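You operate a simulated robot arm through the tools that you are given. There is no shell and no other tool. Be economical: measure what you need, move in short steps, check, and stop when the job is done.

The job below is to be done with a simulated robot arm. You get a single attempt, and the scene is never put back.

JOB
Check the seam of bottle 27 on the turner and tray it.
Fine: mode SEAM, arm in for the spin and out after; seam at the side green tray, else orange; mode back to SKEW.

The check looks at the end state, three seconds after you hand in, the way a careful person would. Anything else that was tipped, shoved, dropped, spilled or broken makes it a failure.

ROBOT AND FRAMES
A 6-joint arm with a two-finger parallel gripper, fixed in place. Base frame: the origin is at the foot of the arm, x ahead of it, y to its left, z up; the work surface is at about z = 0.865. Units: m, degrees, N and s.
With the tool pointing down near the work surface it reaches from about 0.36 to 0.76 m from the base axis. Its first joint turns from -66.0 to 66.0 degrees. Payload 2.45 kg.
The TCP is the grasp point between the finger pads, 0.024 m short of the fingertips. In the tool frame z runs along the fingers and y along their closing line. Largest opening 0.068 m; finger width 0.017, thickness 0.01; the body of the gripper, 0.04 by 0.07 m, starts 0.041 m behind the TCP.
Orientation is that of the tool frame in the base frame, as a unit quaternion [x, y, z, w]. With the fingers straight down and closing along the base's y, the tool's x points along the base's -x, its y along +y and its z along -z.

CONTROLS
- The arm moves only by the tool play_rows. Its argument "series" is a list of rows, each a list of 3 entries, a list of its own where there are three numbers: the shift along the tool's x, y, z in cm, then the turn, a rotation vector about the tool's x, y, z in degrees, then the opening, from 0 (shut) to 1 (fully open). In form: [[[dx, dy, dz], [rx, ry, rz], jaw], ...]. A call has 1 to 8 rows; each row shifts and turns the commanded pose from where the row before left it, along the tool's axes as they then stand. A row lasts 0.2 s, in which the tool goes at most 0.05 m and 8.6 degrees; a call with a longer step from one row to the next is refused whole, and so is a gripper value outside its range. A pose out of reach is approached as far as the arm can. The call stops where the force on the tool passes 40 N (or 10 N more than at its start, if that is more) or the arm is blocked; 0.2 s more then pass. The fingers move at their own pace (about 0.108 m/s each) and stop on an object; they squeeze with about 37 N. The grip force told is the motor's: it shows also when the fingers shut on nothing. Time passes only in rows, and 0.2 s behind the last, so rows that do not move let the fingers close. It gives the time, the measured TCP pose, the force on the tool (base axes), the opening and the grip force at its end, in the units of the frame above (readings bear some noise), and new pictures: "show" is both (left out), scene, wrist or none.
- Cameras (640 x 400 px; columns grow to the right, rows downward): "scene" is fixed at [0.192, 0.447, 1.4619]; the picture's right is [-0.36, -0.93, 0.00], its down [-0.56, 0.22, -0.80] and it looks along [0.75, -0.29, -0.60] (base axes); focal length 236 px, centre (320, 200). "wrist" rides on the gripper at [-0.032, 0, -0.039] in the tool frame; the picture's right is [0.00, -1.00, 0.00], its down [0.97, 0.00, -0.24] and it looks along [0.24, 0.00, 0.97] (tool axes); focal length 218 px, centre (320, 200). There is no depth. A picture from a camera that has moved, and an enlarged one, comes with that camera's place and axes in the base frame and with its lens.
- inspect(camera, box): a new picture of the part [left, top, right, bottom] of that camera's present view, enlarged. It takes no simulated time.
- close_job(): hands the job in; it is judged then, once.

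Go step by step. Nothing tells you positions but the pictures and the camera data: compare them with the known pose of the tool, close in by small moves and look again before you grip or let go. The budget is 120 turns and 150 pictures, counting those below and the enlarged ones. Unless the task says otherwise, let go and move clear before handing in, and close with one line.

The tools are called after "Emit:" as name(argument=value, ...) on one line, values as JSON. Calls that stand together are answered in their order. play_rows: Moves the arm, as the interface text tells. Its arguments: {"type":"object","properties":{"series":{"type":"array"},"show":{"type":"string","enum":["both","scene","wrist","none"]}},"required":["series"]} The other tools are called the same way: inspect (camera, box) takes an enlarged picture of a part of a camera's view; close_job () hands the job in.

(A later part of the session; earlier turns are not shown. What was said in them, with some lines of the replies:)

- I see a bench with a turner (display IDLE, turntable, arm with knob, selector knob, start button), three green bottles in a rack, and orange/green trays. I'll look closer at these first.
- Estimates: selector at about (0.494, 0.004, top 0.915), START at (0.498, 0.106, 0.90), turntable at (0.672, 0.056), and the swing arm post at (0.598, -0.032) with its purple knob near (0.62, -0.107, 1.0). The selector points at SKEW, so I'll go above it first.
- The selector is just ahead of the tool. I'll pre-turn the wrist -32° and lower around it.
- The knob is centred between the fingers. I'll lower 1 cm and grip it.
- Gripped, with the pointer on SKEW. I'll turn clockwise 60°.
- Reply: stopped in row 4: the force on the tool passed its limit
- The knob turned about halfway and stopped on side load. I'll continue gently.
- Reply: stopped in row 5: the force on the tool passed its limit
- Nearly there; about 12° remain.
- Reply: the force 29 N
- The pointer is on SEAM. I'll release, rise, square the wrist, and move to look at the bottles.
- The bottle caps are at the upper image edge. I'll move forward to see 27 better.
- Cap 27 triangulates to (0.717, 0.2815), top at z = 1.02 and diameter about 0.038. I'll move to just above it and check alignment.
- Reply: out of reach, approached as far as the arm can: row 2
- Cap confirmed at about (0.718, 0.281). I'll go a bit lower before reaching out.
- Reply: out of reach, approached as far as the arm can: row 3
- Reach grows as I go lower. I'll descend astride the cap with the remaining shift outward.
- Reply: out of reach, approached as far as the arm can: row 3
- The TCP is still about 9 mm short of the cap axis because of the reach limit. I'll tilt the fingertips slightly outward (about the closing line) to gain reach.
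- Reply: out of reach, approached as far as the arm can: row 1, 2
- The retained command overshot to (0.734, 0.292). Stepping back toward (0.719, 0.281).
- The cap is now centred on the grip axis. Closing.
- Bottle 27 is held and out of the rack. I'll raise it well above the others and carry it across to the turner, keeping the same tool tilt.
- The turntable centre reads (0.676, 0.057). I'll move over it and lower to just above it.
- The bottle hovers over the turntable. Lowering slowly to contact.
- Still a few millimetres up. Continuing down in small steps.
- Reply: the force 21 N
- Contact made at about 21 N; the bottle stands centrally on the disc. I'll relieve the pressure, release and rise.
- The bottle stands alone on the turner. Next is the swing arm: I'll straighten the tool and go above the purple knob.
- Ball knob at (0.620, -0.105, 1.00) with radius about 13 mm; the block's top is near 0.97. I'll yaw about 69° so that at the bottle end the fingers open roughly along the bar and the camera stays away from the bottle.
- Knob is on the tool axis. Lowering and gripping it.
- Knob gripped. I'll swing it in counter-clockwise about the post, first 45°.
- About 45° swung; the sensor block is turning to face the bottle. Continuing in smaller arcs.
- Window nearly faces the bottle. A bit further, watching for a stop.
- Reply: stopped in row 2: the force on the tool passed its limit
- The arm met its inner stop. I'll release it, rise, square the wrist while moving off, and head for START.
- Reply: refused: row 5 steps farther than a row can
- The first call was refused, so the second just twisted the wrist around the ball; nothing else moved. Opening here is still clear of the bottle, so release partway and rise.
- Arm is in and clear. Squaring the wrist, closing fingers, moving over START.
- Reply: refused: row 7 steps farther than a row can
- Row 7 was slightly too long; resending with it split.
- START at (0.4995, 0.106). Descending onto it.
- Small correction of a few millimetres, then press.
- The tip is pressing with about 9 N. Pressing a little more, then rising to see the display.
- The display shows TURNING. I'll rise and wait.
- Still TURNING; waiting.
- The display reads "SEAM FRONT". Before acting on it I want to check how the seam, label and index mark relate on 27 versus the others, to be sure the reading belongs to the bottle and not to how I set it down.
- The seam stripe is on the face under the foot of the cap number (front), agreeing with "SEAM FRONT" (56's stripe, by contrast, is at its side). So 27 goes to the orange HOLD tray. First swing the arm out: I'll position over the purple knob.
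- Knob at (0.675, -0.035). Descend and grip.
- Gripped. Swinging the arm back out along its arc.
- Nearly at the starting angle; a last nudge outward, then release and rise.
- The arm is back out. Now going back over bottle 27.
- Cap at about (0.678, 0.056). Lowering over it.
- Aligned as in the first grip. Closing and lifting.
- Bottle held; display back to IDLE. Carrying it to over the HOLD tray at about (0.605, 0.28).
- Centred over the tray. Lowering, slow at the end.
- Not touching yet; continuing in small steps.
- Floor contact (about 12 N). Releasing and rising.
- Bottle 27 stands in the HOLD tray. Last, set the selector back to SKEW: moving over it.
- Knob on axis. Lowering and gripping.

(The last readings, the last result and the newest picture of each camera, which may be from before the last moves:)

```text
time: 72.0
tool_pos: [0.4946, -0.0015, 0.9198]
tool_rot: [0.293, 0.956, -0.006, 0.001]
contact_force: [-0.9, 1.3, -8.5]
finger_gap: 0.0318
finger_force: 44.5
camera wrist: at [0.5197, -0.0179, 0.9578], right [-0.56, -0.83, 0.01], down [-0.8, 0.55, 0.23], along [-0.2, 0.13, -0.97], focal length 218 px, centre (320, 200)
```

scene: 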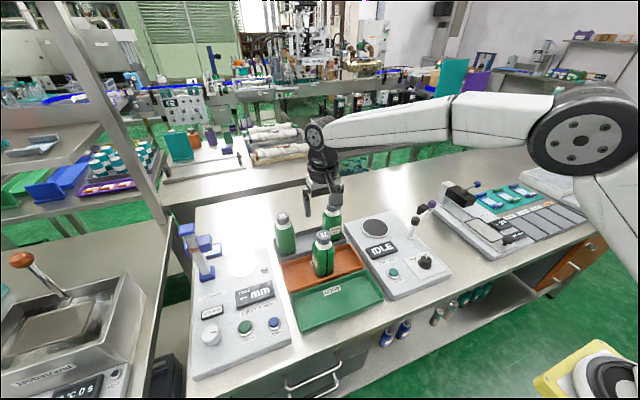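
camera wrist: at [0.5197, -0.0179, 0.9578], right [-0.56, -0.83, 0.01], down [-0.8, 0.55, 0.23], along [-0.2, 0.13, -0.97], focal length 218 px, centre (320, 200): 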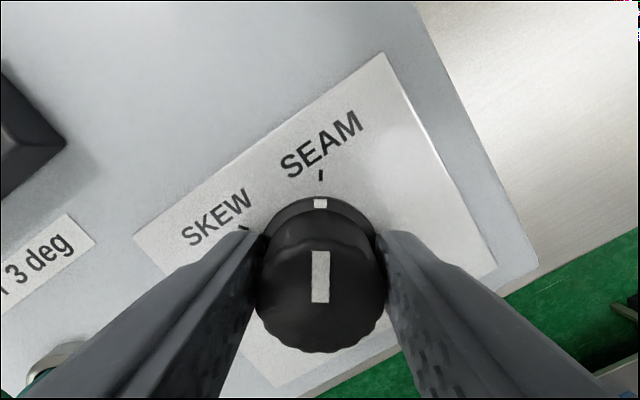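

Gripped on SEAM. Turning counter-clockwise back toward SKEW.

Emit:
play_rows(series=[[[0, 0, 0], [0, 0, -6], 0.3], [[0, 0, 0], [0, 0, -6], 0.3], [[0, 0, 0], [0, 0, -6], 0.3], [[0, 0, 0], [0, 0, -6], 0.3], [[0, 0, 0], [0, 0, -6], 0.3]], show="none")

Emit:
play_rows(series=[[[0, 0, 0], [0, 0, -6], 0.3], [[0, 0, 0], [0, 0, -6], 0.3], [[0, 0, 0], [0, 0, -6], 0.3], [[0, 0, 0], [0, 0, -6], 0.3]], show="wrist")

```text
time: 73.2
tool_pos: [0.4937, 0.0002, 0.9186]
tool_rot: [0.037, 0.999, -0.005, -0.002]
contact_force: [-4.3, 17.0, -18.3]
finger_gap: 0.0317
finger_force: 44.6
```

```text
time: 74.2
tool_pos: [0.4936, 0.0008, 0.918]
tool_rot: [-0.172, 0.985, -0.005, 0.0]
contact_force: [-3.3, 28.5, -19.9]
finger_gap: 0.0318
finger_force: 44.9
camera wrist: at [0.5237, 0.0125, 0.9576], right [0.34, -0.94, 0.01], down [-0.91, -0.33, 0.24], along [-0.23, -0.09, -0.97], focal length 218 px, centre (320, 200)
```

wrist: 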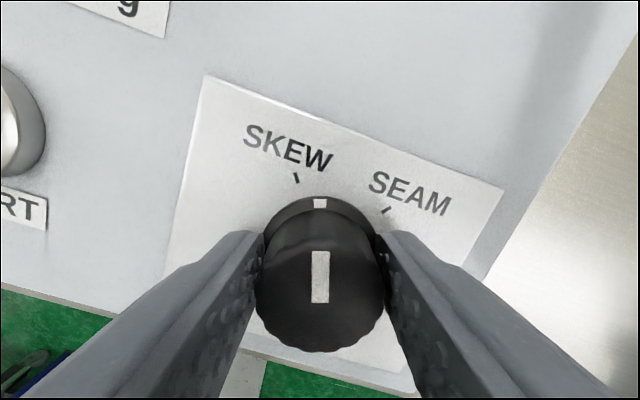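

About 13° more.

Emit:
play_rows(series=[[[0, 0.15, -0.05], [0, 0, -5], 0.3], [[0, 0, 0], [0, 0, -5], 0.3], [[0, 0, 0], [0, 0, -3.5], 0.3]], show="wrist")

```text
time: 75.0
tool_pos: [0.493, 0.0005, 0.9193]
tool_rot: [-0.287, 0.958, -0.005, -0.002]
contact_force: [2.7, 14.8, -30.3]
finger_gap: 0.0316
finger_force: 44.4
camera wrist: at [0.5201, 0.0196, 0.9577], right [0.55, -0.84, 0.01], down [-0.81, -0.53, 0.25], along [-0.2, -0.14, -0.97], focal length 218 px, centre (320, 200)
```

wrist: 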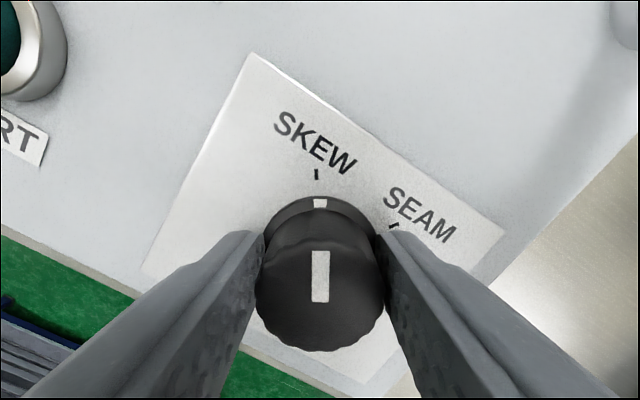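

The pointer is on SKEW. Releasing and rising clear.

Emit:
play_rows(series=[[[0, 0, 0], [0, 0, 0], 1], [[0, 0, 0], [0, 0, 0], 1], [[0, 0, -3], [0, 0, 0], 1], [[0, 0, -4.5], [0, 0, 8.5], 1], [[0, 0, -4.5], [0, 0, 8.5], 1], [[0, 0, -4.5], [0, 0, 8.5], 1], [[0, 0, -4.5], [0, 0, 8.5], 1], [[0, 0, -4.5], [0, 0, 0], 1]], show="both")

Emit:
inspect(camera="wrist", box=[180, 0, 480, 210])

Emit:
inspect(camera="scene", box=[260, 180, 460, 330])

```text
time: 76.8
tool_pos: [0.4955, 0.0016, 1.1772]
tool_rot: [0.007, 1.0, -0.005, -0.001]
contact_force: [-0.3, -0.4, -0.1]
finger_gap: 0.0678
finger_force: 0.1
camera wrist: at [0.527, 0.0018, 1.216], right [-0.01, -1.0, 0.01], down [-0.97, 0.02, 0.24], along [-0.24, -0.01, -0.97], focal length 218 px, centre (320, 200)
```

scene: 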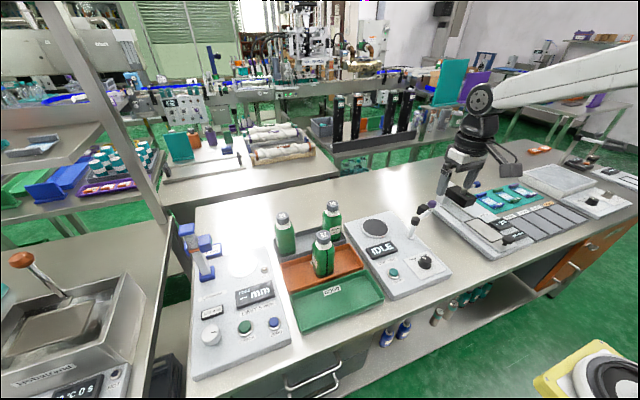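
wrist: 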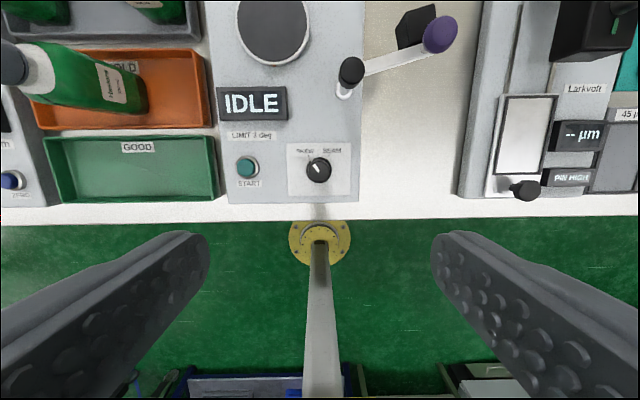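

```text
1.90 times, centred on (330, 105) of wrist
camera zoom: at [0.527, 0.0018, 1.216], right [-0.01, -1.0, 0.01], down [-0.97, 0.02, 0.24], along [-0.24, -0.01, -0.97], focal length 416 px, centre (301, 381)
```

zoom: 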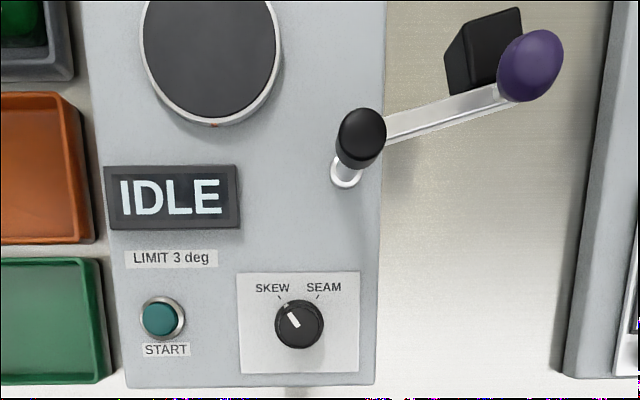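

```text
2.67 times, centred on (360, 255) of scene
camera zoom: at [0.192, 0.447, 1.4619], right [-0.36, -0.93, 0.0], down [-0.56, 0.22, -0.8], along [0.75, -0.29, -0.6], focal length 628 px, centre (213, 53)
```

zoom: 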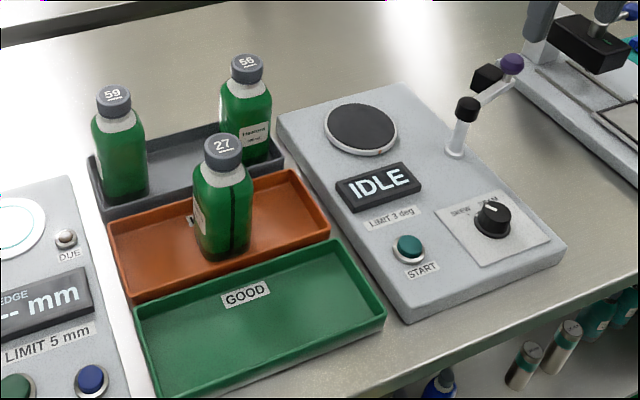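

Everything is in its end state: selector on SKEW, swing arm out, bottle 27 standing in the HOLD tray, the other bottles untouched and the gripper clear. Handing in.

Emit:
close_job()

```text
The job is handed in.
```

Bottle 27 read "SEAM FRONT" on the turner, so it stands in the orange HOLD tray; the arm is swung out and the mode is back on SKEW.
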